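You operate a simulated robot arm through the tools that you are given. There is no shell and no other tool.

You are at the controls of a simulated robot arm. One attempt, no reset.

TASK
Clamp the orange wire hoop, press it to its band, then free it.
Fine: the teal knob is tight before the yellow lever presses the hoop to the green band; the lever ends up, the hoop on the blue mat.

It is judged by the outcome, as a careful person would: the job done as asked, and still so three seconds after it is handed in. It fails if anything else is knocked over, pushed out of place, dropped, spilled or broken.

THE ROBOT
A 6-joint arm with a four-finger gripper, fixed in place. Base frame: the origin is at the foot of the arm, x ahead of it, y to its left, z up. Readings come in mm, degrees, newtons and seconds.
Its first joint turns from -166.0 to 166.0 degrees. Payload 3.43 kg.
The tool frame sits at the grasp point between the pads (the TCP): z along the fingers, y along the line on which they close. The tips reach 30 mm beyond it. The gripper opens to 120 mm. The gripper's body begins 85 mm behind the TCP.
Orientation is that of the tool frame in the base frame, as a unit quaternion [w, x, y, z]. With the fingers straight down and closing along the base's y, the tool's x points along the base's -x, its y along +y and its z along -z.

THE INTERFACE
- The arm moves only by the tool step_arm. Its argument "series" is a list of rows, each an object of numbers (a shift or turn left out is 0, a gripper value left out holds the last): "tx", "ty", "tz": the shift along the tool's x, y, z in mm; "rx", "ry", "rz": the turn, a rotation vector about the tool's x, y, z in degrees; "grip": the gripper command, from -1 (fully open) to 1 (shut), values between in proportion. In form: [{"tx": .., "ty": .., "tz": .., "rx": .., "ry": .., "rz": .., "grip": ..}, ...]. A call has 1 to 20 rows; each row is the pose to reach, as a shift and turn from the pose commanded when the call began, along the tool's axes at that moment. A row lasts 0.2 s, in which the tool goes at most 50 mm and 8.6 degrees; a call with a longer step from one row to the next is refused whole, and so is a gripper value outside its range. A pose out of reach is approached as far as the arm can. The call stops where the force on the tool passes 60 N (or 10 N more than at its start, if that is more) or the arm is blocked; 0.2 s more then pass. The fingers move at their own pace and stop on an object; they squeeze with about 44 N. The grip force told is the motor's: it shows also when the fingers shut on nothing. Time passes only in rows, and 0.2 s behind the last, so rows that repeat a pose let the fingers close. It gives the time, the measured TCP pose, the force on the tool (base axes), the opening and the grip force at its end, in the units of the frame above (readings bear some noise), with the torque about the TCP (base axes, N m) and any sound that the robot's microphone picked up.
- Cameras (640 x 400 px; columns grow to the right, rows downward): "scene" is fixed at [40.7, 644.9, 1472.5]; the picture's right is [-0.83, -0.55, 0.00], its down [-0.43, 0.66, -0.62] and it looks along [0.34, -0.51, -0.79] (base axes); focal length 214 px, centre (320, 200). "wrist" rides on the gripper at [72, -17, -120] in the tool frame; the picture's right is [0.23, 0.97, 0.00], its down [-0.81, 0.19, -0.55] and it looks along [-0.54, 0.13, 0.83] (tool axes); focal length 275 px, centre (320, 200). There is no depth. A picture from a camera that has moved, and an enlarged one, comes with that camera's place and axes in the base frame and with its lens. The place of the scene camera against the robot may be out by one fixed shift of up to 18 mm in any direction.
- capture(camera): a new picture of that camera. It takes no simulated time.
- close_up(camera, box): a new picture of the part [left, top, right, bottom] of that camera's present view, enlarged. It takes no simulated time.
- close_job(): hands the job in; it is judged then, once.

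Nothing tells you positions but the pictures and the camera data. Unless the task says otherwise, let go and move clear before handing in.

The tools are called by a JSON object that holds its "name" and its "arguments". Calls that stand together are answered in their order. step_arm: Moves the arm, as the interface text tells. Its arguments: {"type":"object","properties":{"series":{"type":"array","items":{"type":"object","properties":{"tx":{"type":"number"},"ty":{"type":"number"},"tz":{"type":"number"},"rx":{"type":"number"},"ry":{"type":"number"},"rz":{"type":"number"},"grip":{"type":"number"}}}}},"required":["series"]} The other tools are called the same way: capture (camera) takes a picture; close_up (camera, box) takes an enlarged picture of a part of a camera's view; close_job () hands the job in.

At the start:

```text
clock: 0.0
tool_pos: [197.0, 400.1, 1444.2]
tool_rot: [-0.002, 0.0, 1.0, 0.0]
wrist_force: [0.1, -0.3, 0.4]
torque: [0.02, -0.03, 0.0]
finger_gap: 120.2
grip_force: 0.1
```

scene: 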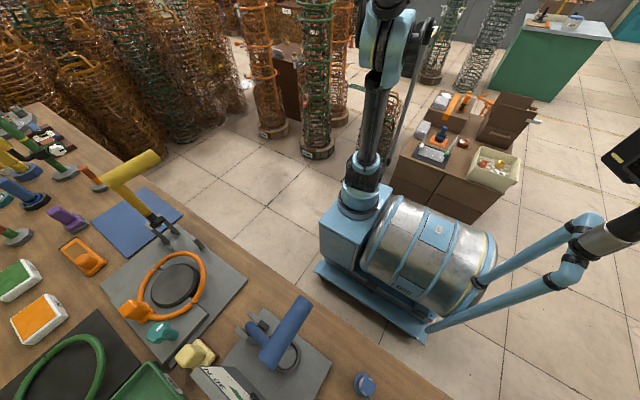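
wrist: 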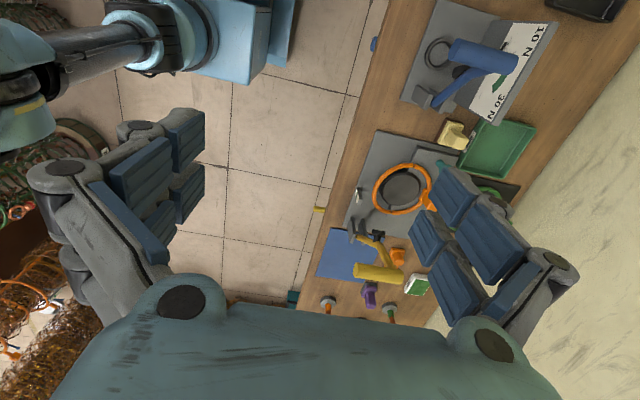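

I see a bench with a yellow lever press, orange hoop, teal knob, blue mat, and a blue lever with a force gauge. I'll look closer before moving.

{"name": "close_up", "arguments": {"camera": "scene", "box": [80, 140, 260, 380]}}

{"name": "close_up", "arguments": {"camera": "scene", "box": [160, 260, 400, 400]}}

{"name": "close_up", "arguments": {"camera": "wrist", "box": [300, 100, 460, 300]}}

{"name": "close_up", "arguments": {"camera": "wrist", "box": [390, 0, 560, 120]}}

{"name": "close_up", "arguments": {"camera": "scene", "box": [0, 100, 160, 400]}}

```text
1.67 times, centred on (170, 260) of scene
camera zoom: at [40.7, 644.9, 1472.5], right [-0.83, -0.55, 0.0], down [-0.43, 0.66, -0.62], along [0.34, -0.51, -0.79], focal length 358 px, centre (570, 100)
```

zoom: 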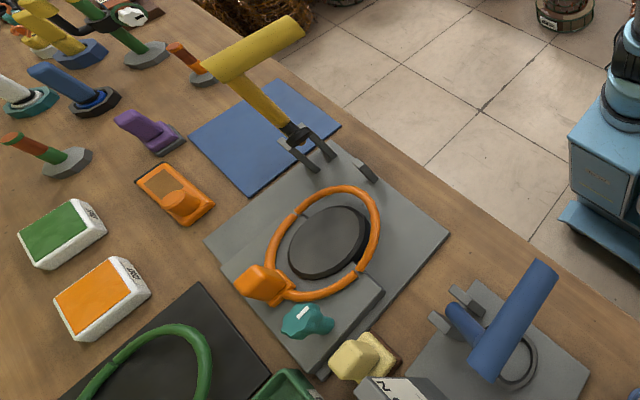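

```text
2.67 times, centred on (280, 330) of scene
camera zoom: at [40.7, 644.9, 1472.5], right [-0.83, -0.55, 0.0], down [-0.43, 0.66, -0.62], along [0.34, -0.51, -0.79], focal length 572 px, centre (427, -147)
```

zoom: 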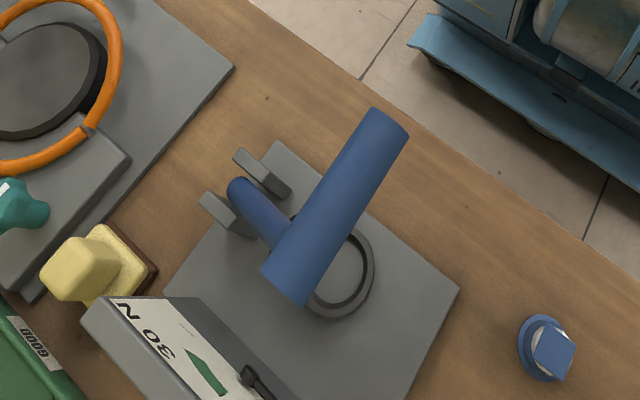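

```text
2.00 times, centred on (380, 200) of wrist
camera zoom: at [124.8, 382.9, 1565.7], right [-0.23, 0.97, 0.0], down [0.81, 0.19, 0.55], along [0.54, 0.13, -0.83], focal length 551 px, centre (200, 200)
```

zoom: 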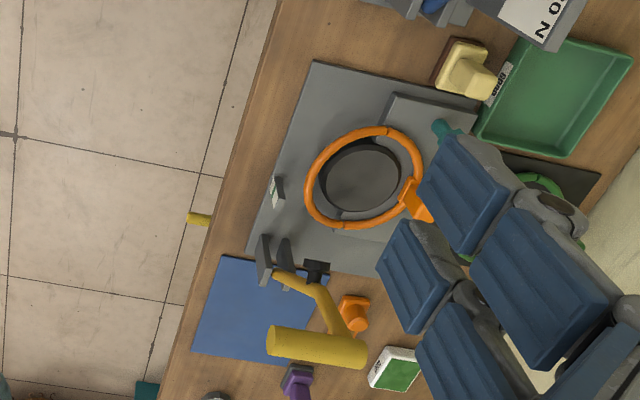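

```text
3.33 times, centred on (475, 60) of wrist
camera zoom: at [124.8, 382.9, 1565.7], right [-0.23, 0.97, 0.0], down [0.81, 0.19, 0.55], along [0.54, 0.13, -0.83], focal length 918 px, centre (-197, 667)
```

zoom: 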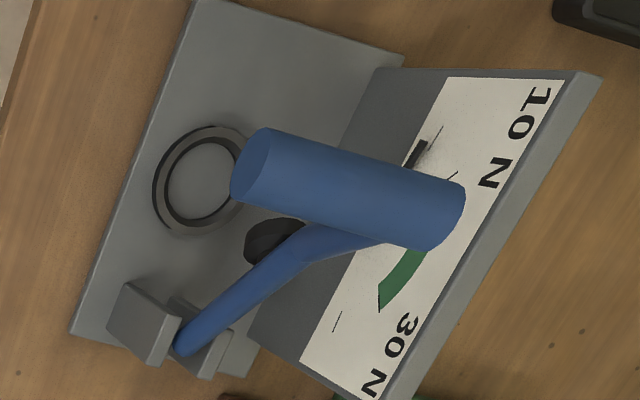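

```text
1.33 times, centred on (80, 250) of scene
camera zoom: at [40.7, 644.9, 1472.5], right [-0.83, -0.55, 0.0], down [-0.43, 0.66, -0.62], along [0.34, -0.51, -0.79], focal length 286 px, centre (640, 133)
```

zoom: 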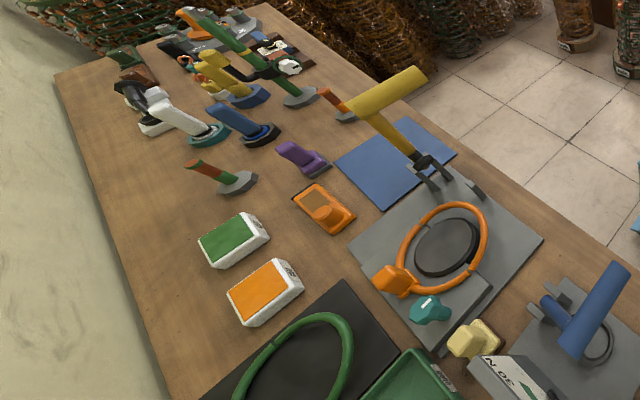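

The bench top seems to be near z≈860, with the hoop at about (480, 720). I'll move the wrist camera to a better viewing spot above the bench, well clear of everything.

{"name": "step_arm", "arguments": {"series": [{"tx": -4, "ty": 32, "tz": 25}, {"tx": -8, "ty": 64, "tz": 50}, {"tx": -12, "ty": 96, "tz": 75}, {"tx": -16, "ty": 128, "tz": 100}, {"tx": -20, "ty": 160, "tz": 125}, {"tx": -24, "ty": 192, "tz": 150}, {"tx": -28, "ty": 224, "tz": 175}, {"tx": -32, "ty": 256, "tz": 199}, {"tx": -32, "ty": 256, "tz": 199}]}}

{"name": "capture", "arguments": {"camera": "wrist"}}

{"name": "capture", "arguments": {"camera": "scene"}}

```text
clock: 2.0
tool_pos: [212.7, 658.1, 1249.9]
tool_rot: [0.006, 0.0, 1.0, 0.001]
wrist_force: [-0.4, -0.2, 0.2]
torque: [0.02, 0.04, -0.02]
finger_gap: 119.7
grip_force: 0.0
```

```text
taken
camera wrist: at [139.4, 639.9, 1369.0], right [-0.23, 0.97, 0.0], down [0.8, 0.19, 0.56], along [0.55, 0.13, -0.83], focal length 275 px, centre (320, 200)
```

wrist: 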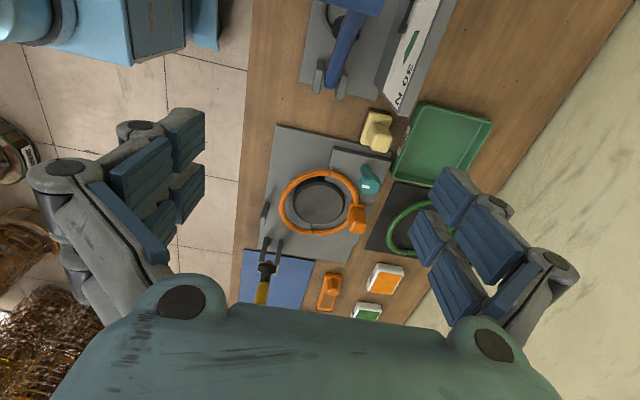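

```text
taken
```

scene: 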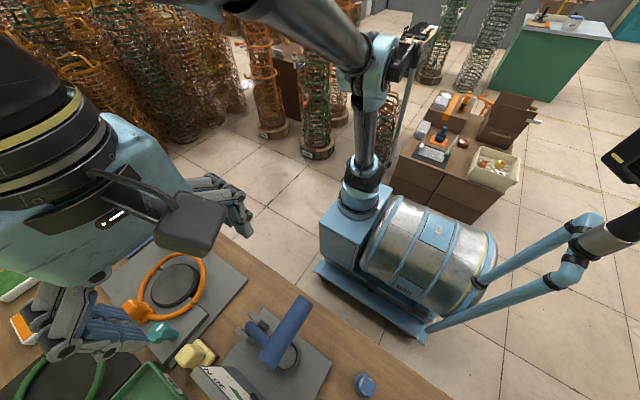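

The hoop, knob and press are now clearly in view. I'll enlarge them.

{"name": "close_up", "arguments": {"camera": "wrist", "box": [240, 110, 400, 210]}}

{"name": "close_up", "arguments": {"camera": "wrist", "box": [230, 210, 430, 335]}}

{"name": "close_up", "arguments": {"camera": "wrist", "box": [290, 0, 490, 125]}}

{"name": "step_arm", "arguments": {"series": [{"tx": 0}]}}

```text
4.00 times, centred on (320, 160) of wrist
camera zoom: at [139.4, 639.9, 1369.0], right [-0.23, 0.97, 0.0], down [0.8, 0.19, 0.56], along [0.55, 0.13, -0.83], focal length 1101 px, centre (320, 360)
```

zoom: 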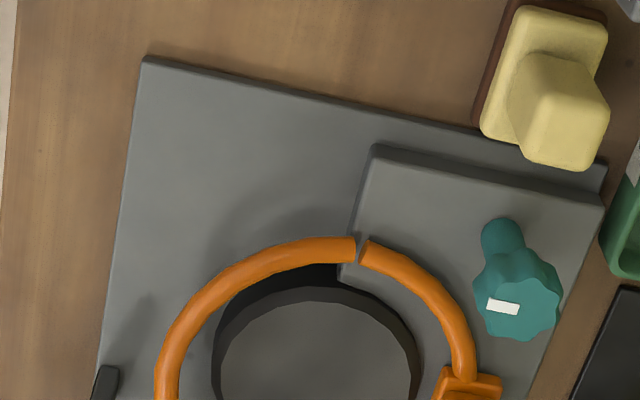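

```text
3.20 times, centred on (330, 272) of wrist
camera zoom: at [139.4, 639.9, 1369.0], right [-0.23, 0.97, 0.0], down [0.8, 0.19, 0.56], along [0.55, 0.13, -0.83], focal length 881 px, centre (288, -32)
```

zoom: 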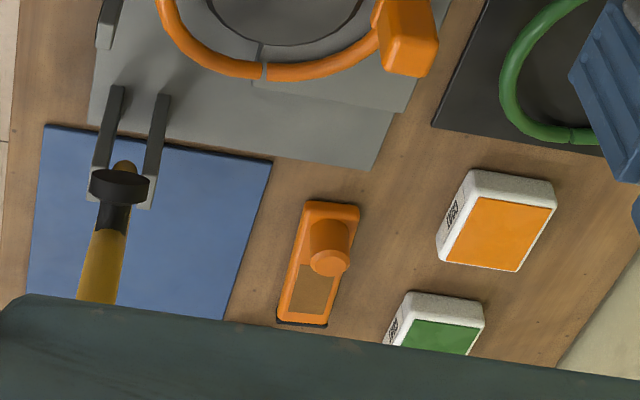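

```text
3.20 times, centred on (390, 62) of wrist
camera zoom: at [139.4, 639.9, 1369.0], right [-0.23, 0.97, 0.0], down [0.8, 0.19, 0.56], along [0.55, 0.13, -0.83], focal length 881 px, centre (96, 640)
```

zoom: 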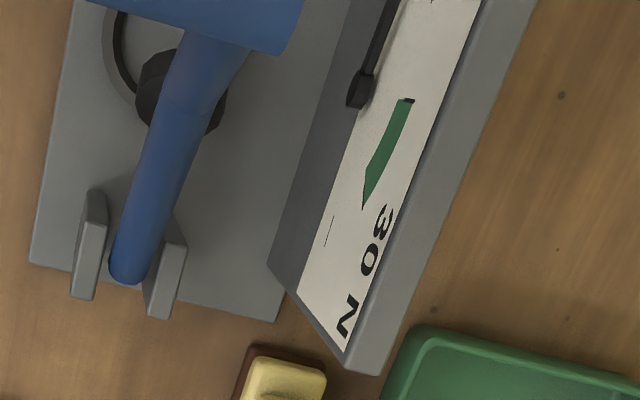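

```text
clock: 2.4
tool_pos: [212.9, 656.8, 1249.1]
tool_rot: [0.005, 0.0, 1.0, 0.0]
wrist_force: [0.0, -0.4, 0.0]
torque: [0.02, -0.03, 0.0]
finger_gap: 119.8
grip_force: 0.1
```

The layout is clearer: the yellow lever stands upright behind the hoop (toward +x), and the fork hinge and a small post sit at the plate's edge. I'll move nearer for a better look.

{"name": "step_arm", "arguments": {"series": [{"tx": -23, "ty": 6, "tz": 34}, {"tx": -46, "ty": 12, "tz": 68}, {"tx": -69, "ty": 18, "tz": 102}, {"tx": -92, "ty": 24, "tz": 136}, {"tx": -117, "ty": 30, "tz": 169}, {"tx": -117, "ty": 30, "tz": 169}]}}

{"name": "capture", "arguments": {"camera": "wrist"}}

{"name": "close_up", "arguments": {"camera": "wrist", "box": [200, 150, 440, 300]}}

```text
clock: 3.8
tool_pos: [332.7, 684.3, 1079.2]
tool_rot: [0.005, -0.001, 1.0, 0.001]
wrist_force: [0.1, -0.5, 0.6]
torque: [0.01, 0.0, 0.02]
finger_gap: 120.0
grip_force: 0.1
```

```text
taken
camera wrist: at [260.3, 667.0, 1199.3], right [-0.23, 0.97, 0.0], down [0.8, 0.19, 0.56], along [0.55, 0.13, -0.83], focal length 275 px, centre (320, 200)
```

wrist: 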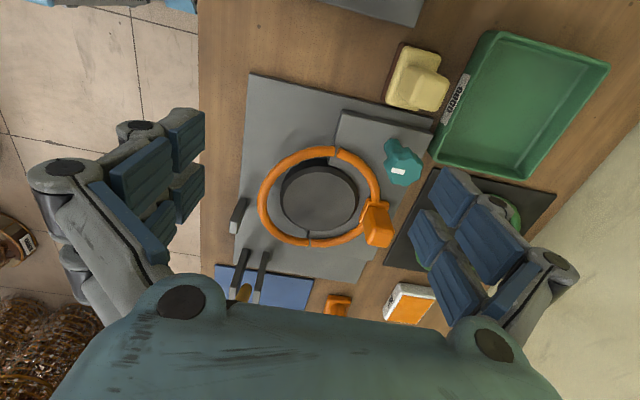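

```text
2.67 times, centred on (320, 225) of wrist
camera zoom: at [260.3, 667.0, 1199.3], right [-0.23, 0.97, 0.0], down [0.8, 0.19, 0.56], along [0.55, 0.13, -0.83], focal length 734 px, centre (320, 133)
```

zoom: 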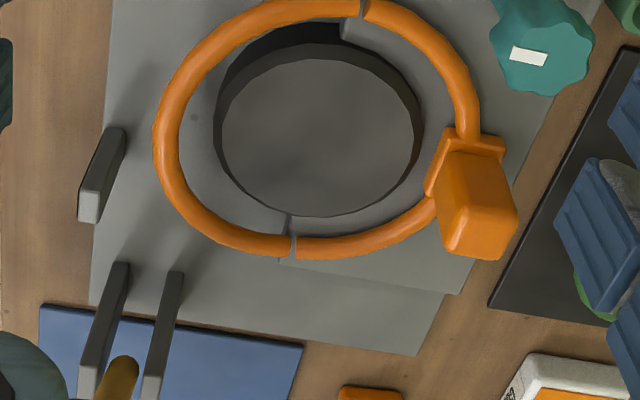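

The plate has a raised half that carries the teal knob at about (386, 798). The hoop's −y edge overhangs the lower half, under the lever foot, and there's a small gauge post beside it. Next I'll look at the post's face from the −y side.

{"name": "step_arm", "arguments": {"series": [{"tx": -13, "ty": -24, "tz": 4, "rz": -7.5}, {"tx": -25, "ty": -47, "tz": 8, "rz": -15}, {"tx": -38, "ty": -71, "tz": 12, "rz": -22.5}, {"tx": -50, "ty": -94, "tz": 16, "rz": -30}, {"tx": -63, "ty": -118, "tz": 20, "rz": -37.5}, {"tx": -75, "ty": -141, "tz": 24, "rz": -45}, {"tx": -88, "ty": -165, "tz": 28, "rz": -52.5}, {"tx": -100, "ty": -188, "tz": 32, "rz": -60}, {"tx": -113, "ty": -212, "tz": 36, "rz": -67.5}, {"tx": -125, "ty": -235, "tz": 40, "rz": -75}, {"tx": -138, "ty": -259, "tz": 45, "rz": -82.5}, {"tx": -150, "ty": -282, "tz": 49, "rz": -90}, {"tx": -150, "ty": -282, "tz": 49, "rz": -90}]}}

{"name": "capture", "arguments": {"camera": "wrist"}}

{"name": "capture", "arguments": {"camera": "scene"}}

```text
clock: 6.6
tool_pos: [482.4, 405.0, 1032.3]
tool_rot: [-0.005, 0.707, -0.707, 0.003]
wrist_force: [0.5, -0.2, 0.7]
torque: [0.03, -0.05, 0.0]
finger_gap: 120.3
grip_force: 0.0
```

```text
taken
camera wrist: at [497.8, 332.7, 1152.9], right [-0.97, -0.23, -0.01], down [-0.2, 0.81, 0.55], along [-0.12, 0.54, -0.83], focal length 275 px, centre (320, 200)
```

wrist: 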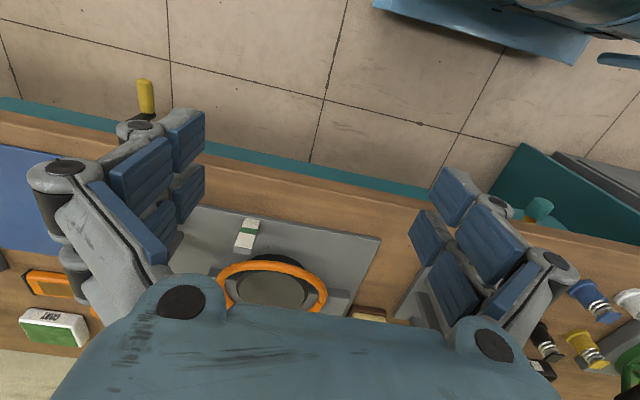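

```text
taken
```

scene: 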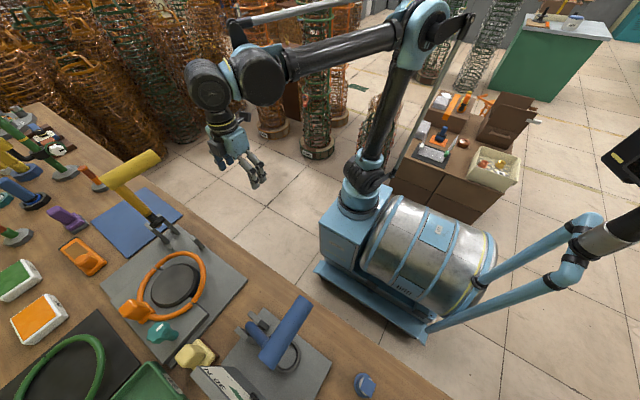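

{"name": "close_up", "arguments": {"camera": "wrist", "box": [190, 190, 390, 315]}}

{"name": "close_up", "arguments": {"camera": "wrist", "box": [215, 205, 295, 255]}}

{"name": "close_up", "arguments": {"camera": "scene", "box": [80, 140, 260, 253]}}

{"name": "close_up", "arguments": {"camera": "scene", "box": [100, 235, 260, 335]}}

```text
3.20 times, centred on (290, 252) of wrist
camera zoom: at [497.8, 332.7, 1152.9], right [-0.97, -0.23, -0.01], down [-0.2, 0.81, 0.55], along [-0.12, 0.54, -0.83], focal length 881 px, centre (416, 32)
```

zoom: 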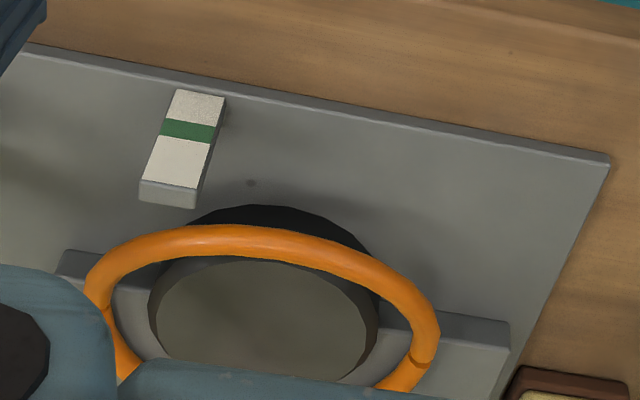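

```text
8.00 times, centred on (255, 230) of wrist
camera zoom: at [497.8, 332.7, 1152.9], right [-0.97, -0.23, -0.01], down [-0.2, 0.81, 0.55], along [-0.12, 0.54, -0.83], focal length 2202 px, centre (840, -40)
```

zoom: 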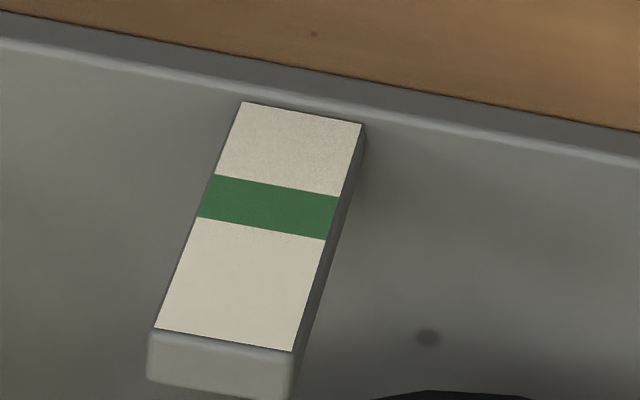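

```text
3.54 times, centred on (170, 196) of scene
camera zoom: at [40.7, 644.9, 1472.5], right [-0.83, -0.55, 0.0], down [-0.43, 0.66, -0.62], along [0.34, -0.51, -0.79], focal length 759 px, centre (851, 212)
```

zoom: 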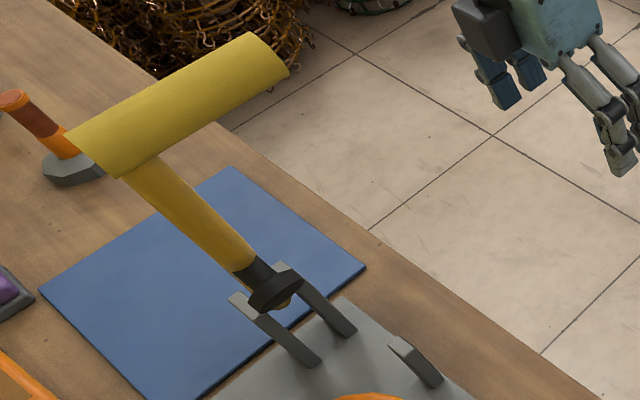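

```text
4.00 times, centred on (180, 285) of scene
camera zoom: at [40.7, 644.9, 1472.5], right [-0.83, -0.55, 0.0], down [-0.43, 0.66, -0.62], along [0.34, -0.51, -0.79], focal length 858 px, centre (880, -140)
```

zoom: 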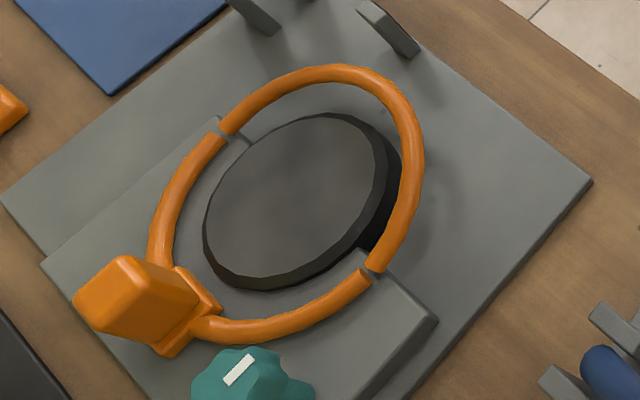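

The gauge post is white with a green band at about z 847–859, and it faces −y. The hoop's free edge rests higher, near z 879. Next I'll hover over the teal knob at about (386, 799), staying clear of the lever on the way.

{"name": "step_arm", "arguments": {"series": [{"ty": 38, "tx": -11, "tz": -5, "grip": -0.167}, {"ty": 76, "tx": -22, "tz": -9}, {"ty": 113, "tx": -33, "tz": -14}, {"ty": 150, "tx": -45, "tz": -18}, {"ty": 150, "tx": -87, "tz": -18}, {"ty": 150, "tx": -129, "tz": -18}, {"ty": 150, "tx": -171, "tz": -18}, {"ty": 150, "tx": -213, "tz": -18}, {"ty": 150, "tx": -254, "tz": -18}, {"ty": 150, "tx": -295, "tz": -18}, {"ty": 132, "tx": -328, "tz": -5}, {"ty": 114, "tx": -361, "tz": 8}, {"ty": 96, "tx": -394, "tz": 22}, {"ty": 96, "tx": -394, "tz": 22}]}}

{"name": "capture", "arguments": {"camera": "wrist"}}

{"name": "capture", "arguments": {"camera": "scene"}}

```text
clock: 9.6
tool_pos: [388.6, 797.0, 1013.0]
tool_rot: [-0.004, 0.707, -0.707, 0.004]
wrist_force: [0.4, -0.9, 0.0]
torque: [0.0, 0.01, -0.01]
finger_gap: 70.2
grip_force: 0.0
```

```text
taken
camera wrist: at [402.9, 725.4, 1133.3], right [-0.97, -0.23, -0.01], down [-0.2, 0.81, 0.55], along [-0.12, 0.54, -0.83], focal length 275 px, centre (320, 200)
```

wrist: 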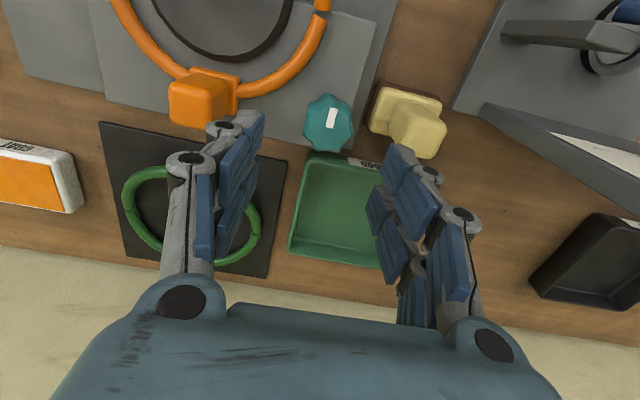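

```text
taken
```

scene: 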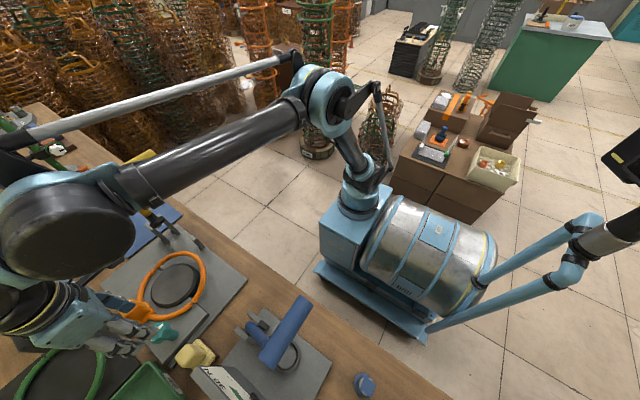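

{"name": "close_up", "arguments": {"camera": "wrist", "box": [270, 70, 390, 145]}}

{"name": "close_up", "arguments": {"camera": "wrist", "box": [100, 0, 340, 150]}}

```text
5.33 times, centred on (330, 108) of wrist
camera zoom: at [402.9, 725.4, 1133.3], right [-0.97, -0.23, -0.01], down [-0.2, 0.81, 0.55], along [-0.12, 0.54, -0.83], focal length 1468 px, centre (267, 693)
```

zoom: 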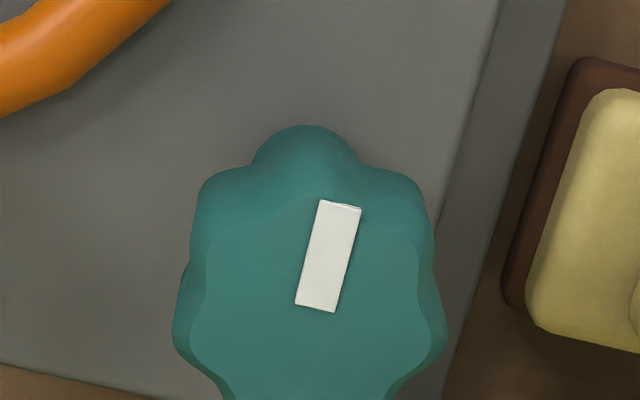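

```text
2.67 times, centred on (220, 75) of wrist
camera zoom: at [402.9, 725.4, 1133.3], right [-0.97, -0.23, -0.01], down [-0.2, 0.81, 0.55], along [-0.12, 0.54, -0.83], focal length 734 px, centre (587, 533)
```

zoom: 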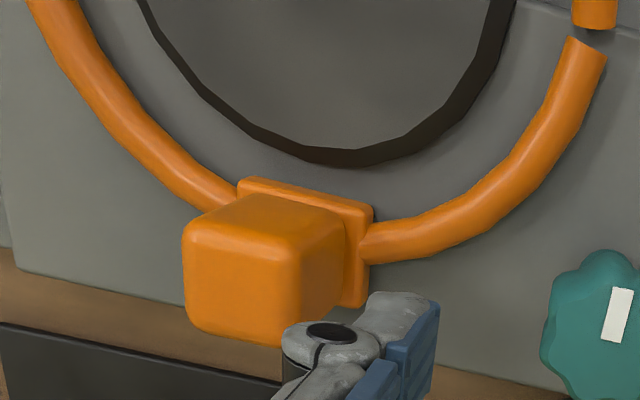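

The knob is a lobed head about 45 mm across, centred near (380, 796), with its top at about z 904. I'll rotate so the fingers straddle it clear of the hoop, centre over it, and check.

{"name": "step_arm", "arguments": {"series": [{"ty": 2, "rz": 8, "grip": 0}, {"ty": 4, "rz": 16}, {"ty": 6, "rz": 24}, {"ty": 8, "tx": 1, "rz": 32}, {"ty": 8, "tx": 1, "rz": 40}, {"ty": 8, "tx": 1, "rz": 48}, {"ty": 8, "tx": 1, "rz": 56}, {"ty": 8, "tx": 1, "rz": 64}, {"ty": 8, "tx": 1, "rz": 70}, {"ty": 8, "tx": 1, "tz": 30, "rz": 70}, {"ty": 8, "tx": 1, "tz": 50, "rz": 70}, {"ty": 8, "tx": 1, "tz": 50, "rz": 70}]}}

{"name": "capture", "arguments": {"camera": "wrist"}}

{"name": "close_up", "arguments": {"camera": "wrist", "box": [240, 110, 400, 210]}}

```text
clock: 12.2
tool_pos: [379.4, 799.0, 958.6]
tool_rot: [0.006, -0.173, 0.985, -0.001]
wrist_force: [-0.4, -0.2, 0.2]
torque: [0.0, -0.01, 0.01]
finger_gap: 60.1
grip_force: 0.1
```

```text
taken
camera wrist: at [316.4, 757.6, 1079.2], right [-0.55, 0.84, -0.01], down [0.69, 0.46, 0.56], along [0.47, 0.3, -0.83], focal length 275 px, centre (320, 200)
```

wrist: 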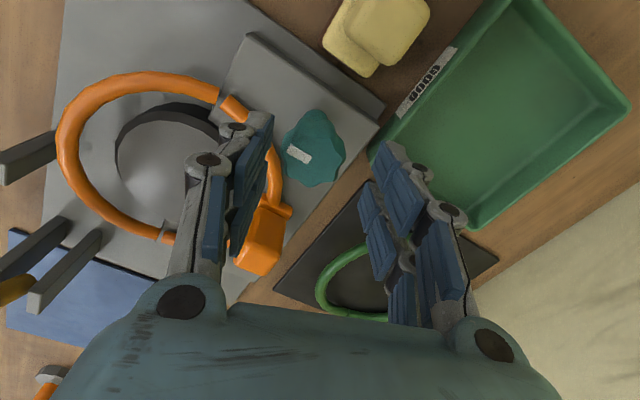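

```text
4.00 times, centred on (320, 160) of wrist
camera zoom: at [316.4, 757.6, 1079.2], right [-0.55, 0.84, -0.01], down [0.69, 0.46, 0.56], along [0.47, 0.3, -0.83], focal length 1101 px, centre (320, 360)
```

zoom: 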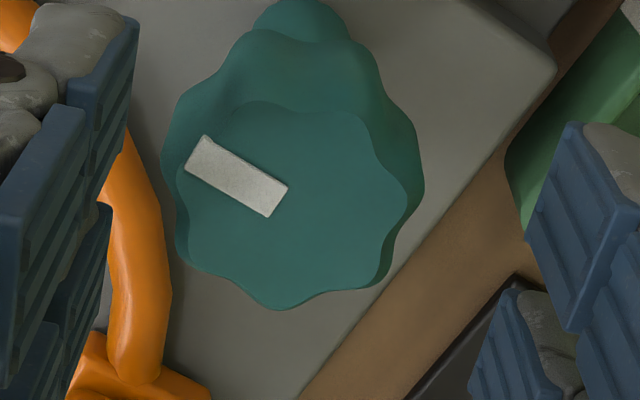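

The knob's top looks to be at z≈927, centred at (381, 793.5). I'll shift about 6 mm, descend, and close on the head.

{"name": "step_arm", "arguments": {"series": [{"ty": -5.7, "tx": 0.4, "tz": 0}, {"ty": -5.7, "tx": 0.4, "tz": 15}, {"ty": -5.7, "tx": 0.4, "tz": 30}, {"ty": -5.7, "tx": 0.4, "tz": 43}, {"ty": -5.7, "tx": 0.4, "tz": 43}]}}

{"name": "capture", "arguments": {"camera": "wrist"}}

```text
clock: 13.4
tool_pos: [380.7, 792.8, 917.6]
tool_rot: [0.006, -0.174, 0.985, 0.0]
wrist_force: [0.3, 0.9, -0.2]
torque: [-0.02, 0.0, 0.02]
finger_gap: 59.9
grip_force: 0.0
```

```text
taken
camera wrist: at [317.6, 751.5, 1037.3], right [-0.55, 0.84, -0.01], down [0.69, 0.46, 0.56], along [0.47, 0.3, -0.83], focal length 275 px, centre (320, 200)
```

wrist: 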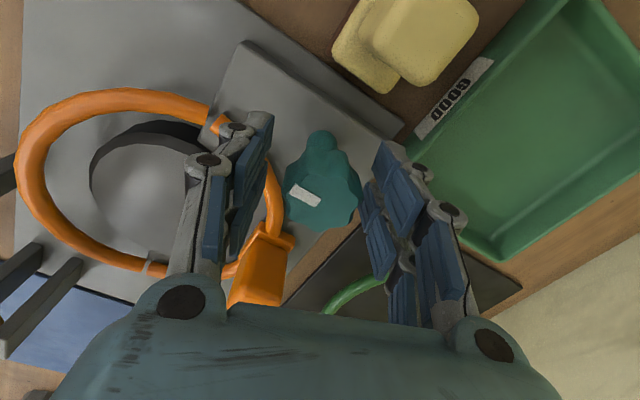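

The knob is centred between the fingers. I'll close on it.

{"name": "step_arm", "arguments": {"series": [{"grip": 1}, {"grip": 1}, {"grip": 1}]}}

{"name": "close_up", "arguments": {"camera": "wrist", "box": [240, 110, 400, 250]}}

```text
clock: 14.2
tool_pos: [380.9, 793.0, 916.8]
tool_rot: [0.005, -0.174, 0.985, -0.001]
wrist_force: [-2.2, 32.2, 11.7]
torque: [0.55, 0.03, 0.07]
finger_gap: 39.1
grip_force: 44.7
```

```text
2.86 times, centred on (320, 180) of wrist
camera zoom: at [317.0, 752.6, 1037.2], right [-0.55, 0.84, 0.0], down [0.69, 0.46, 0.56], along [0.47, 0.31, -0.83], focal length 786 px, centre (320, 257)
```

zoom: 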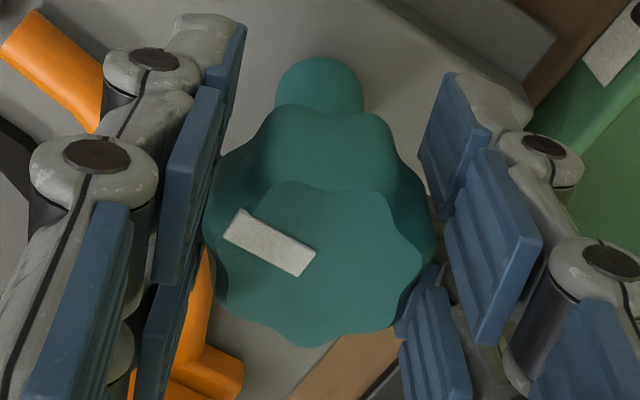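

The grip is uneven, with 32 N sideways. I'll nudge to relieve it.

{"name": "step_arm", "arguments": {"series": [{"ty": 0.7, "grip": 1}, {"ty": 0.7, "grip": 1}]}}

```text
clock: 14.8
tool_pos: [379.5, 793.7, 917.0]
tool_rot: [0.005, -0.174, 0.985, 0.0]
wrist_force: [-5.8, 21.0, 7.3]
torque: [0.26, -0.1, 0.06]
finger_gap: 38.7
grip_force: 44.9
```

{"name": "step_arm", "arguments": {"series": [{"ty": 1.0, "tx": 0.2, "grip": 1}, {"ty": 1.0, "tx": 0.2, "grip": 1}]}}

```text
clock: 15.4
tool_pos: [380.9, 794.4, 918.1]
tool_rot: [0.005, -0.174, 0.985, -0.001]
wrist_force: [-1.5, 8.8, 2.8]
torque: [-0.01, 0.29, 0.0]
finger_gap: 39.1
grip_force: 44.8
```

The side force is relieved. Now I'll turn clockwise (tighten) in small steps, watching the torque.

{"name": "step_arm", "arguments": {"series": [{"ty": 0.6, "rz": 4, "grip": 1}, {"ty": 0.6, "rz": 8}, {"ty": 0.6, "rz": 12}, {"ty": 0.6, "rz": 16}, {"ty": 0.6, "rz": 20}]}}

{"name": "close_up", "arguments": {"camera": "wrist", "box": [240, 110, 400, 250]}}

```text
clock: 16.6
tool_pos: [380.1, 794.7, 917.4]
tool_rot: [0.006, 0.0, 1.0, -0.001]
wrist_force: [-10.0, 0.9, -6.7]
torque: [-0.12, -0.07, 0.03]
finger_gap: 38.9
grip_force: 45.4
```

```text
2.86 times, centred on (320, 180) of wrist
camera zoom: at [306.7, 777.3, 1037.4], right [-0.23, 0.97, 0.0], down [0.81, 0.19, 0.56], along [0.55, 0.13, -0.83], focal length 786 px, centre (320, 257)
```

zoom: 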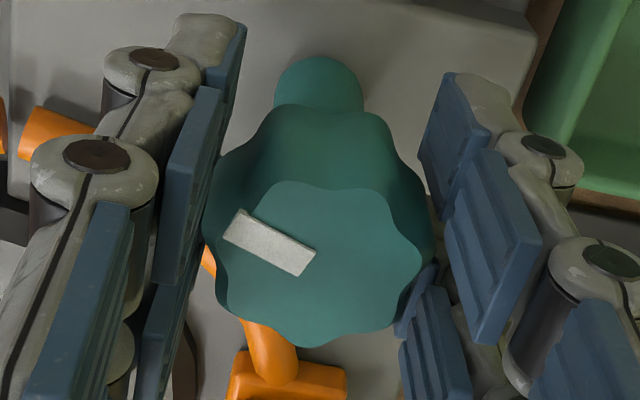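

The knob turns with the gripper with very little torque. I'll continue clockwise.

{"name": "step_arm", "arguments": {"series": [{"tx": 0.5, "rz": 5, "grip": 1}, {"tx": 0.5, "rz": 10}, {"tx": 0.5, "rz": 15}, {"tx": 0.5, "rz": 20}, {"tx": 0.5, "rz": 25}, {"tx": 0.5, "rz": 30}]}}

{"name": "step_arm", "arguments": {"series": [{"rz": 5, "grip": 1}, {"rz": 10}, {"rz": 15}, {"rz": 20}, {"rz": 25}, {"rz": 30}]}}

{"name": "close_up", "arguments": {"camera": "wrist", "box": [240, 110, 400, 250]}}

```text
clock: 18.0
tool_pos: [380.2, 795.4, 916.5]
tool_rot: [0.006, 0.26, 0.965, 0.003]
wrist_force: [-0.3, 32.8, 3.2]
torque: [-0.17, -0.37, 0.11]
finger_gap: 39.2
grip_force: 45.0
```

```text
clock: 19.4
tool_pos: [382.9, 795.8, 916.4]
tool_rot: [0.006, 0.501, 0.866, 0.003]
wrist_force: [28.6, 20.4, -10.5]
torque: [-0.83, -0.46, 0.05]
finger_gap: 38.3
grip_force: 44.5
```

```text
2.86 times, centred on (320, 180) of wrist
camera zoom: at [330.4, 848.1, 1036.6], right [0.73, 0.68, 0.01], down [0.56, -0.61, 0.56], along [0.39, -0.4, -0.83], focal length 786 px, centre (320, 257)
```

zoom: 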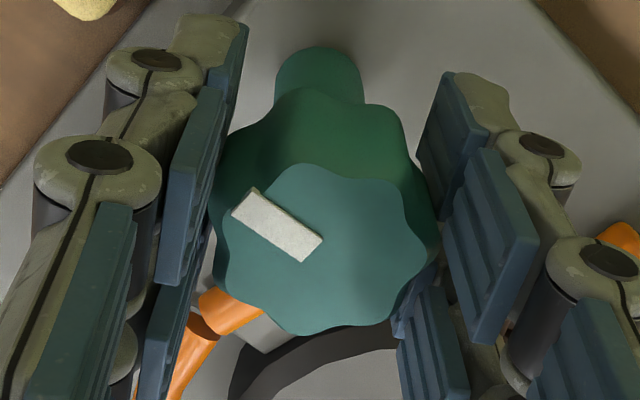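

{"name": "step_arm", "arguments": {"series": [{"tx": 0.3, "ty": 2.2, "rz": 0, "grip": 1}, {"tx": 0.3, "ty": 2.2, "rz": 6}, {"tx": 0.3, "ty": 2.2, "rz": 12}, {"tx": 0.3, "ty": 2.2, "rz": 18}]}}

{"name": "step_arm", "arguments": {"series": [{"rz": 5, "grip": 1}, {"rz": 10}, {"rz": 15}]}}

{"name": "close_up", "arguments": {"camera": "wrist", "box": [240, 110, 400, 250]}}

```text
clock: 20.4
tool_pos: [382.1, 795.3, 915.9]
tool_rot: [0.004, 0.63, 0.776, 0.002]
wrist_force: [15.6, -26.5, -29.8]
torque: [-0.54, 0.36, 0.39]
finger_gap: 38.2
grip_force: 45.4
```

```text
clock: 21.2
tool_pos: [382.4, 795.0, 916.2]
tool_rot: [0.0, 0.721, 0.693, 0.002]
wrist_force: [-26.1, -9.9, -26.7]
torque: [-0.01, 0.24, 0.48]
finger_gap: 38.4
grip_force: 45.6
out of reach, approached as far as the arm can: row 3
```

```text
2.86 times, centred on (320, 180) of wrist
camera zoom: at [367.7, 867.0, 1038.2], right [0.98, 0.19, 0.0], down [0.16, -0.82, 0.55], along [0.11, -0.54, -0.83], focal length 786 px, centre (320, 257)
```

zoom: 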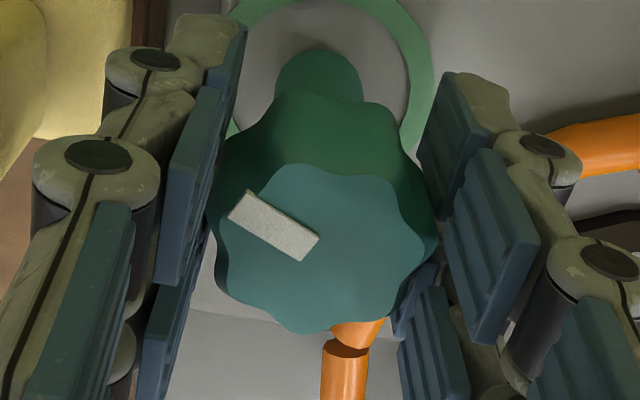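

A green ring has appeared around the knob's base, which looks like a "tight" indicator, and the torque has risen to about 0.5 N·m. I'll release, rise and check.

{"name": "step_arm", "arguments": {"series": [{"grip": 0}, {"grip": 0}, {"grip": 0, "tz": -20}, {"grip": 0, "tz": -50}, {"grip": 0, "tz": -90}, {"grip": 0, "tz": -120}, {"grip": 0, "tz": -120}]}}

{"name": "capture", "arguments": {"camera": "wrist"}}

{"name": "close_up", "arguments": {"camera": "wrist", "box": [260, 60, 380, 150]}}

{"name": "capture", "arguments": {"camera": "scene"}}

```text
clock: 22.8
tool_pos: [387.4, 795.0, 1036.1]
tool_rot: [0.001, 0.722, 0.692, 0.004]
wrist_force: [0.6, -1.1, 0.3]
torque: [-0.03, 0.01, 0.01]
finger_gap: 59.9
grip_force: 0.1
```

```text
taken
camera wrist: at [372.4, 866.7, 1157.4], right [0.98, 0.19, 0.01], down [0.15, -0.82, 0.55], along [0.11, -0.54, -0.83], focal length 275 px, centre (320, 200)
```

wrist: 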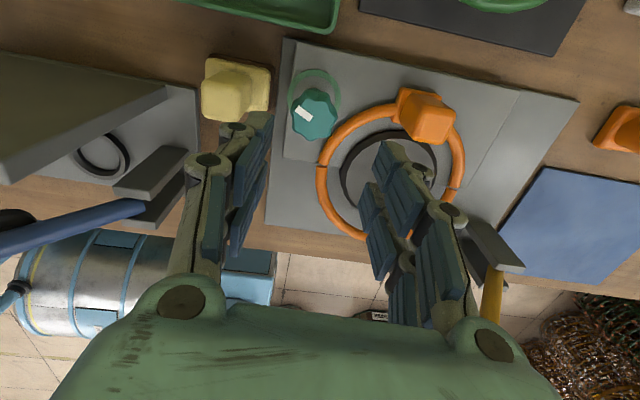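

```text
4.44 times, centred on (320, 105) of wrist
camera zoom: at [372.4, 866.7, 1157.4], right [0.98, 0.19, 0.01], down [0.15, -0.82, 0.55], along [0.11, -0.54, -0.83], focal length 1224 px, centre (320, 622)
```

zoom: 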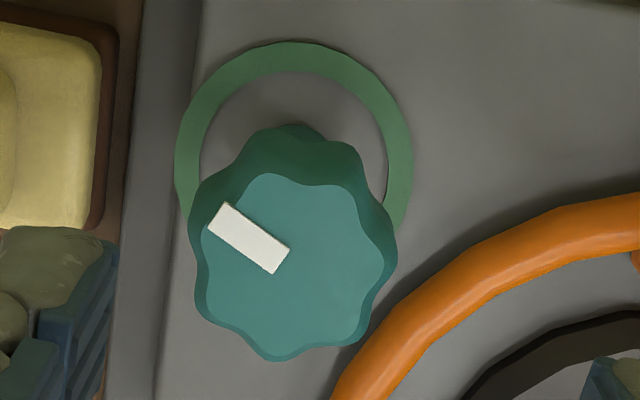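

```text
taken
```

scene: 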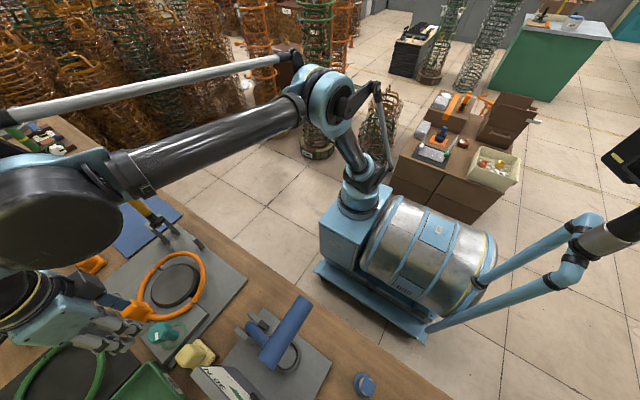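

The knob is tight. The green ring shows, and only the knob turned. Next I'll look at the lever, hoop and gauge side-on from −y, returning along the clear lane at x≈330.

{"name": "step_arm", "arguments": {"series": [{"tx": -32.6, "ty": -17, "tz": -8, "rz": -8.5, "grip": -1}, {"tx": -64, "ty": -34.8, "tz": -16, "rz": -17}, {"tx": -97, "ty": -51.6, "tz": -24, "rz": -25.5}, {"tx": -136, "ty": -50.2, "tz": -24, "rz": -34}, {"tx": -174, "ty": -48.9, "tz": -24, "rz": -42.5}, {"tx": -213, "ty": -47.5, "tz": -24, "rz": -51}, {"tx": -251, "ty": -46.2, "tz": -24, "rz": -59.5}, {"tx": -290, "ty": -44.8, "tz": -24, "rz": -68}, {"tx": -328, "ty": -43.5, "tz": -24, "rz": -76.5}, {"tx": -367, "ty": -42.1, "tz": -24, "rz": -85}, {"tx": -371, "ty": -6, "tz": -24, "rz": -93.5}, {"tx": -374, "ty": 30, "tz": -24, "rz": -102}, {"tx": -378, "ty": 66.3, "tz": -24, "rz": -110.5}, {"tx": -382, "ty": 103.5, "tz": -24, "rz": -119}, {"tx": -385.6, "ty": 139.6, "tz": -24, "rz": -127.5}, {"tx": -389, "ty": 175.8, "tz": -24, "rz": -136}, {"tx": -389, "ty": 175.8, "tz": -24, "rz": -144.5}, {"tx": -389, "ty": 175.8, "tz": -24, "rz": -153}, {"tx": -389, "ty": 175.8, "tz": -24, "rz": -161.5}, {"tx": -389, "ty": 175.8, "tz": -24, "rz": -170}]}}

{"name": "step_arm", "arguments": {"series": [{"rz": -6}, {"rz": -12}]}}

{"name": "step_arm", "arguments": {"series": [{"ry": -7.5}, {"ry": -15}, {"ry": -22.5}, {"ry": -30}, {"ry": -30}]}}

{"name": "capture", "arguments": {"camera": "wrist"}}

```text
clock: 27.0
tool_pos: [540.9, 396.8, 1062.8]
tool_rot: [0.004, -0.623, 0.782, -0.003]
wrist_force: [0.9, 1.3, -0.5]
torque: [0.03, -0.01, -0.03]
finger_gap: 120.0
grip_force: 0.2
```

```text
clock: 27.6
tool_pos: [541.2, 397.1, 1063.1]
tool_rot: [0.005, -0.702, 0.713, -0.003]
wrist_force: [0.2, 0.0, -0.1]
torque: [-0.03, -0.03, 0.0]
finger_gap: 119.9
grip_force: 0.1
```

```text
clock: 28.8
tool_pos: [541.6, 395.9, 1063.8]
tool_rot: [0.19, -0.678, 0.688, 0.179]
wrist_force: [-0.3, 0.3, -0.5]
torque: [-0.04, 0.03, -0.02]
finger_gap: 119.8
grip_force: 0.0
```

```text
taken
camera wrist: at [555.6, 273.5, 1132.1], right [-0.98, -0.18, -0.13], down [-0.19, 0.43, 0.88], along [-0.11, 0.89, -0.45], focal length 275 px, centre (320, 200)
```

wrist: 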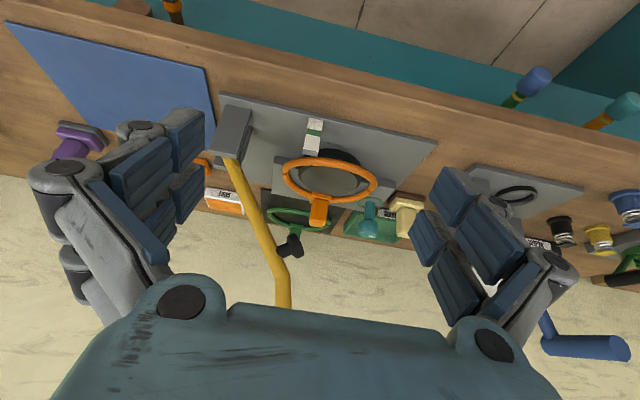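

{"name": "close_up", "arguments": {"camera": "wrist", "box": [200, 90, 440, 240]}}

{"name": "close_up", "arguments": {"camera": "wrist", "box": [200, 200, 360, 310]}}

{"name": "close_up", "arguments": {"camera": "scene", "box": [80, 140, 260, 253]}}

```text
2.67 times, centred on (320, 165) of wrist
camera zoom: at [555.6, 273.5, 1132.1], right [-0.98, -0.18, -0.13], down [-0.19, 0.43, 0.88], along [-0.11, 0.89, -0.45], focal length 734 px, centre (320, 293)
```

zoom: 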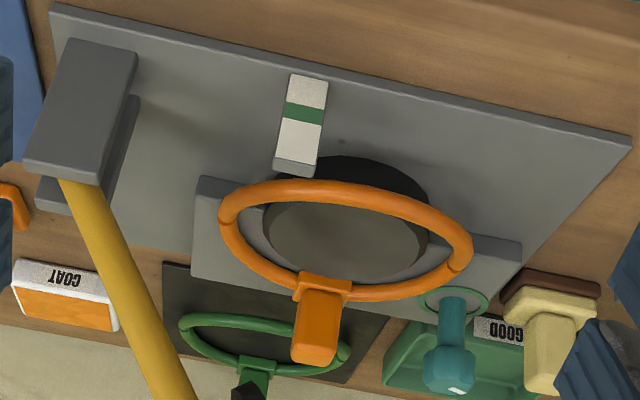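

```text
3.64 times, centred on (280, 255) of wrist
camera zoom: at [555.6, 273.5, 1132.1], right [-0.98, -0.18, -0.13], down [-0.19, 0.43, 0.88], along [-0.11, 0.89, -0.45], focal length 1001 px, centre (466, 0)
```

zoom: 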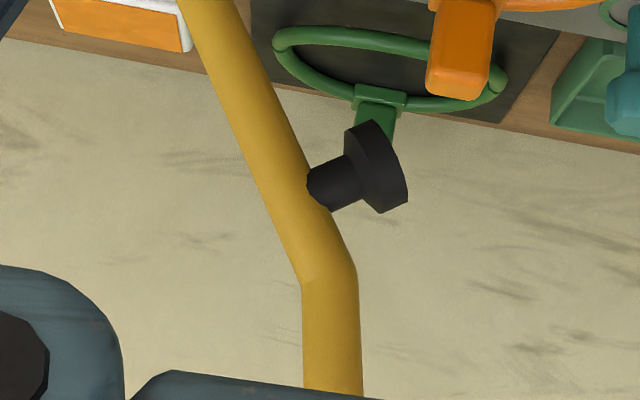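

```text
3.54 times, centred on (170, 196) of scene
camera zoom: at [40.7, 644.9, 1472.5], right [-0.83, -0.55, 0.0], down [-0.43, 0.66, -0.62], along [0.34, -0.51, -0.79], focal length 759 px, centre (851, 212)
```

zoom: 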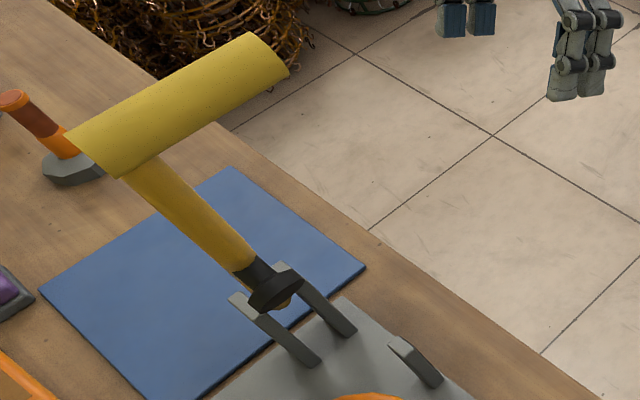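

This side view puts the lever hinge near (662, 636, 900), the foot disc near (534, 636, 1024), the hoop's free edge at z≈880 and the green band at z≈849–860. I'll level the tool and hover above the handle to locate it precisely.

{"name": "step_arm", "arguments": {"series": [{"ry": 7.5}, {"ry": 15}, {"ry": 22.5}, {"ry": 30}, {"ry": 30}]}}

{"name": "step_arm", "arguments": {"series": [{"tz": -40}, {"tz": -80}, {"tz": -120}, {"tz": -160}, {"tz": -196}, {"tz": -196, "tx": -40, "ty": 4}, {"tz": -196, "tx": -80, "ty": 8}, {"tz": -196, "tx": -120, "ty": 12}, {"tz": -196, "tx": -160, "ty": 16}, {"tz": -196, "tx": -204, "ty": 18}, {"tz": -196, "tx": -204, "ty": 18}]}}

{"name": "capture", "arguments": {"camera": "wrist"}}

{"name": "capture", "arguments": {"camera": "scene"}}

```text
clock: 30.0
tool_pos: [542.0, 397.3, 1063.1]
tool_rot: [0.004, -0.701, 0.713, -0.004]
wrist_force: [-0.2, -0.6, 0.3]
torque: [-0.01, 0.0, -0.01]
finger_gap: 120.0
grip_force: 0.0
```

```text
clock: 32.4
tool_pos: [524.2, 598.9, 1260.8]
tool_rot: [0.005, -0.701, 0.713, -0.003]
wrist_force: [-0.2, 0.2, -0.2]
torque: [0.03, -0.04, -0.03]
finger_gap: 120.2
grip_force: 0.1
```

```text
taken
camera wrist: at [537.9, 526.8, 1381.5], right [-0.98, -0.21, -0.01], down [-0.18, 0.81, 0.55], along [-0.11, 0.54, -0.83], focal length 275 px, centre (320, 200)
```

wrist: 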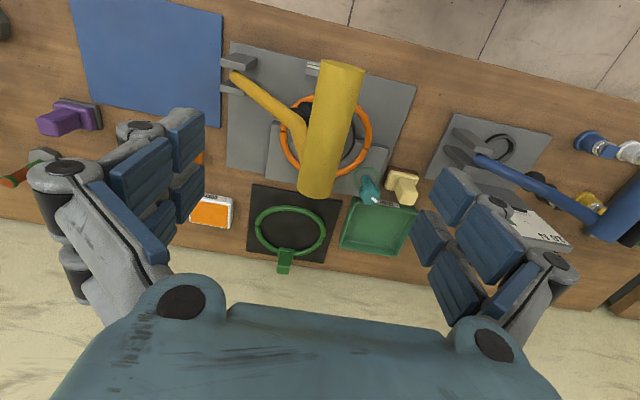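

```text
taken
```

scene: 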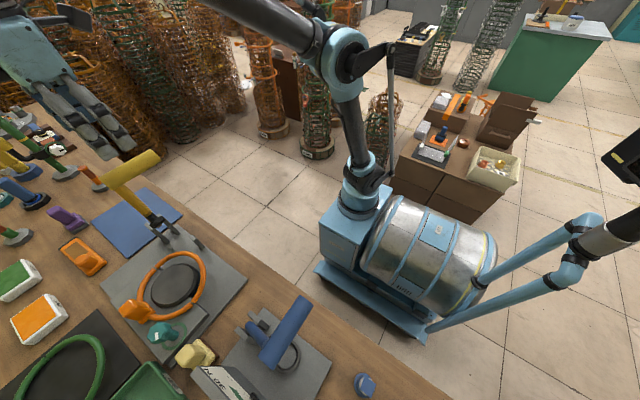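

The handle's axis is near x 517, z 1178, spanning y 553–653. I'll descend astride it and check before gripping.

{"name": "step_arm", "arguments": {"series": [{"ty": 7, "tx": 4, "grip": -0.25}, {"ty": 7, "tx": 4, "tz": 0}, {"ty": 7, "tx": 4, "tz": 30}, {"ty": 7, "tx": 4, "tz": 60}, {"ty": 7, "tx": 4, "tz": 80}, {"ty": 7, "tx": 4, "tz": 80}]}}

{"name": "capture", "arguments": {"camera": "wrist"}}

{"name": "close_up", "arguments": {"camera": "scene", "box": [60, 100, 240, 213]}}

```text
clock: 33.8
tool_pos: [517.6, 597.2, 1178.5]
tool_rot: [0.005, -0.7, 0.714, -0.003]
wrist_force: [-0.7, 0.2, 0.9]
torque: [0.01, 0.0, 0.0]
finger_gap: 75.1
grip_force: 0.0
```

```text
taken
camera wrist: at [531.9, 525.0, 1299.7], right [-0.98, -0.21, -0.01], down [-0.18, 0.81, 0.55], along [-0.11, 0.54, -0.83], focal length 275 px, centre (320, 200)
```

wrist: 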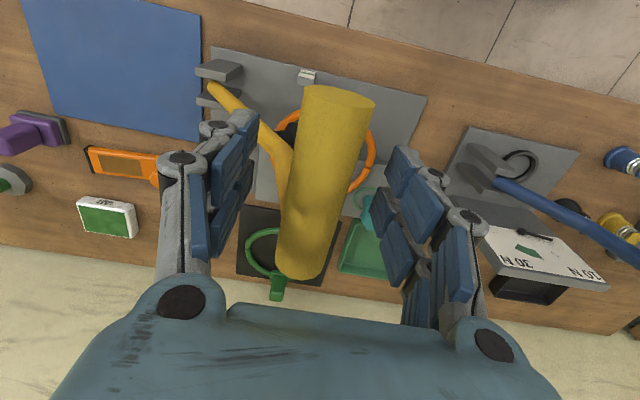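

```text
3.54 times, centred on (150, 156) of scene
camera zoom: at [40.7, 644.9, 1472.5], right [-0.83, -0.55, 0.0], down [-0.43, 0.66, -0.62], along [0.34, -0.51, -0.79], focal length 759 px, centre (922, 354)
```

zoom: 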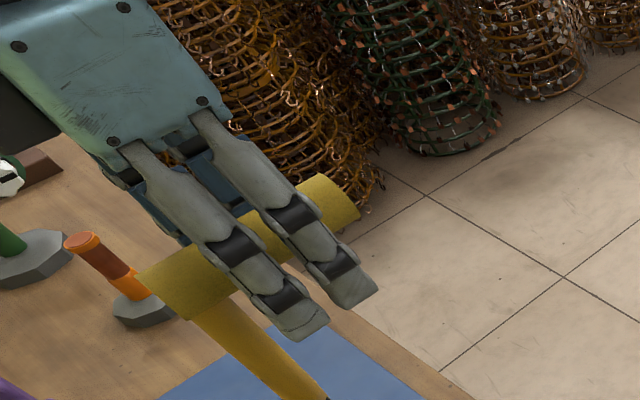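

The handle is well centred between the fingers. I'll grip it.

{"name": "step_arm", "arguments": {"series": [{"grip": 1}, {"grip": 1}, {"grip": 1}]}}

{"name": "capture", "arguments": {"camera": "wrist"}}

{"name": "close_up", "arguments": {"camera": "scene", "box": [80, 140, 260, 340]}}

```text
clock: 34.6
tool_pos: [518.1, 596.6, 1178.0]
tool_rot: [0.004, -0.701, 0.713, -0.004]
wrist_force: [0.1, -4.0, -6.0]
torque: [0.24, 0.13, 2.35]
finger_gap: 28.6
grip_force: 45.2
```

```text
taken
camera wrist: at [532.0, 525.0, 1299.8], right [-0.98, -0.21, -0.01], down [-0.18, 0.81, 0.55], along [-0.11, 0.54, -0.83], focal length 275 px, centre (320, 200)
```

wrist: 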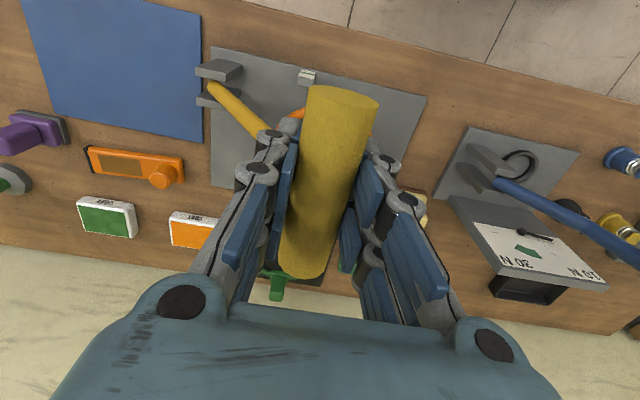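

```text
2.00 times, centred on (170, 240) of scene
camera zoom: at [40.7, 644.9, 1472.5], right [-0.83, -0.55, 0.0], down [-0.43, 0.66, -0.62], along [0.34, -0.51, -0.79], focal length 429 px, centre (620, 120)
```

zoom: 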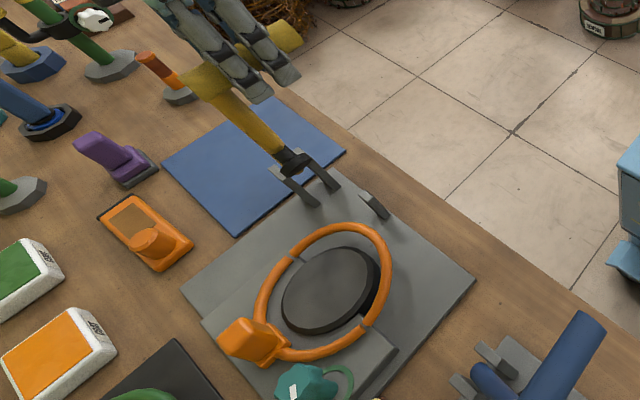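

Gripped, but there's a yaw torque of 2.35 N·m from a slight misalignment. I'll rotate the tool a little to relieve it.

{"name": "step_arm", "arguments": {"series": [{"rz": -2, "grip": 1}, {"rz": -2, "grip": 1}]}}

```text
clock: 35.2
tool_pos: [519.3, 597.2, 1178.4]
tool_rot: [-0.004, 0.714, -0.701, 0.004]
wrist_force: [-3.0, 1.7, 1.2]
torque: [-0.02, 0.06, -2.3]
finger_gap: 28.8
grip_force: 45.2
```

{"name": "step_arm", "arguments": {"series": [{"rz": 1, "grip": 1}, {"rz": 1, "grip": 1}]}}

```text
clock: 35.8
tool_pos: [518.3, 596.9, 1178.5]
tool_rot: [0.004, -0.707, 0.707, -0.003]
wrist_force: [-0.9, 4.6, -0.9]
torque: [-0.01, 0.0, 1.08]
finger_gap: 28.0
grip_force: 45.2
```

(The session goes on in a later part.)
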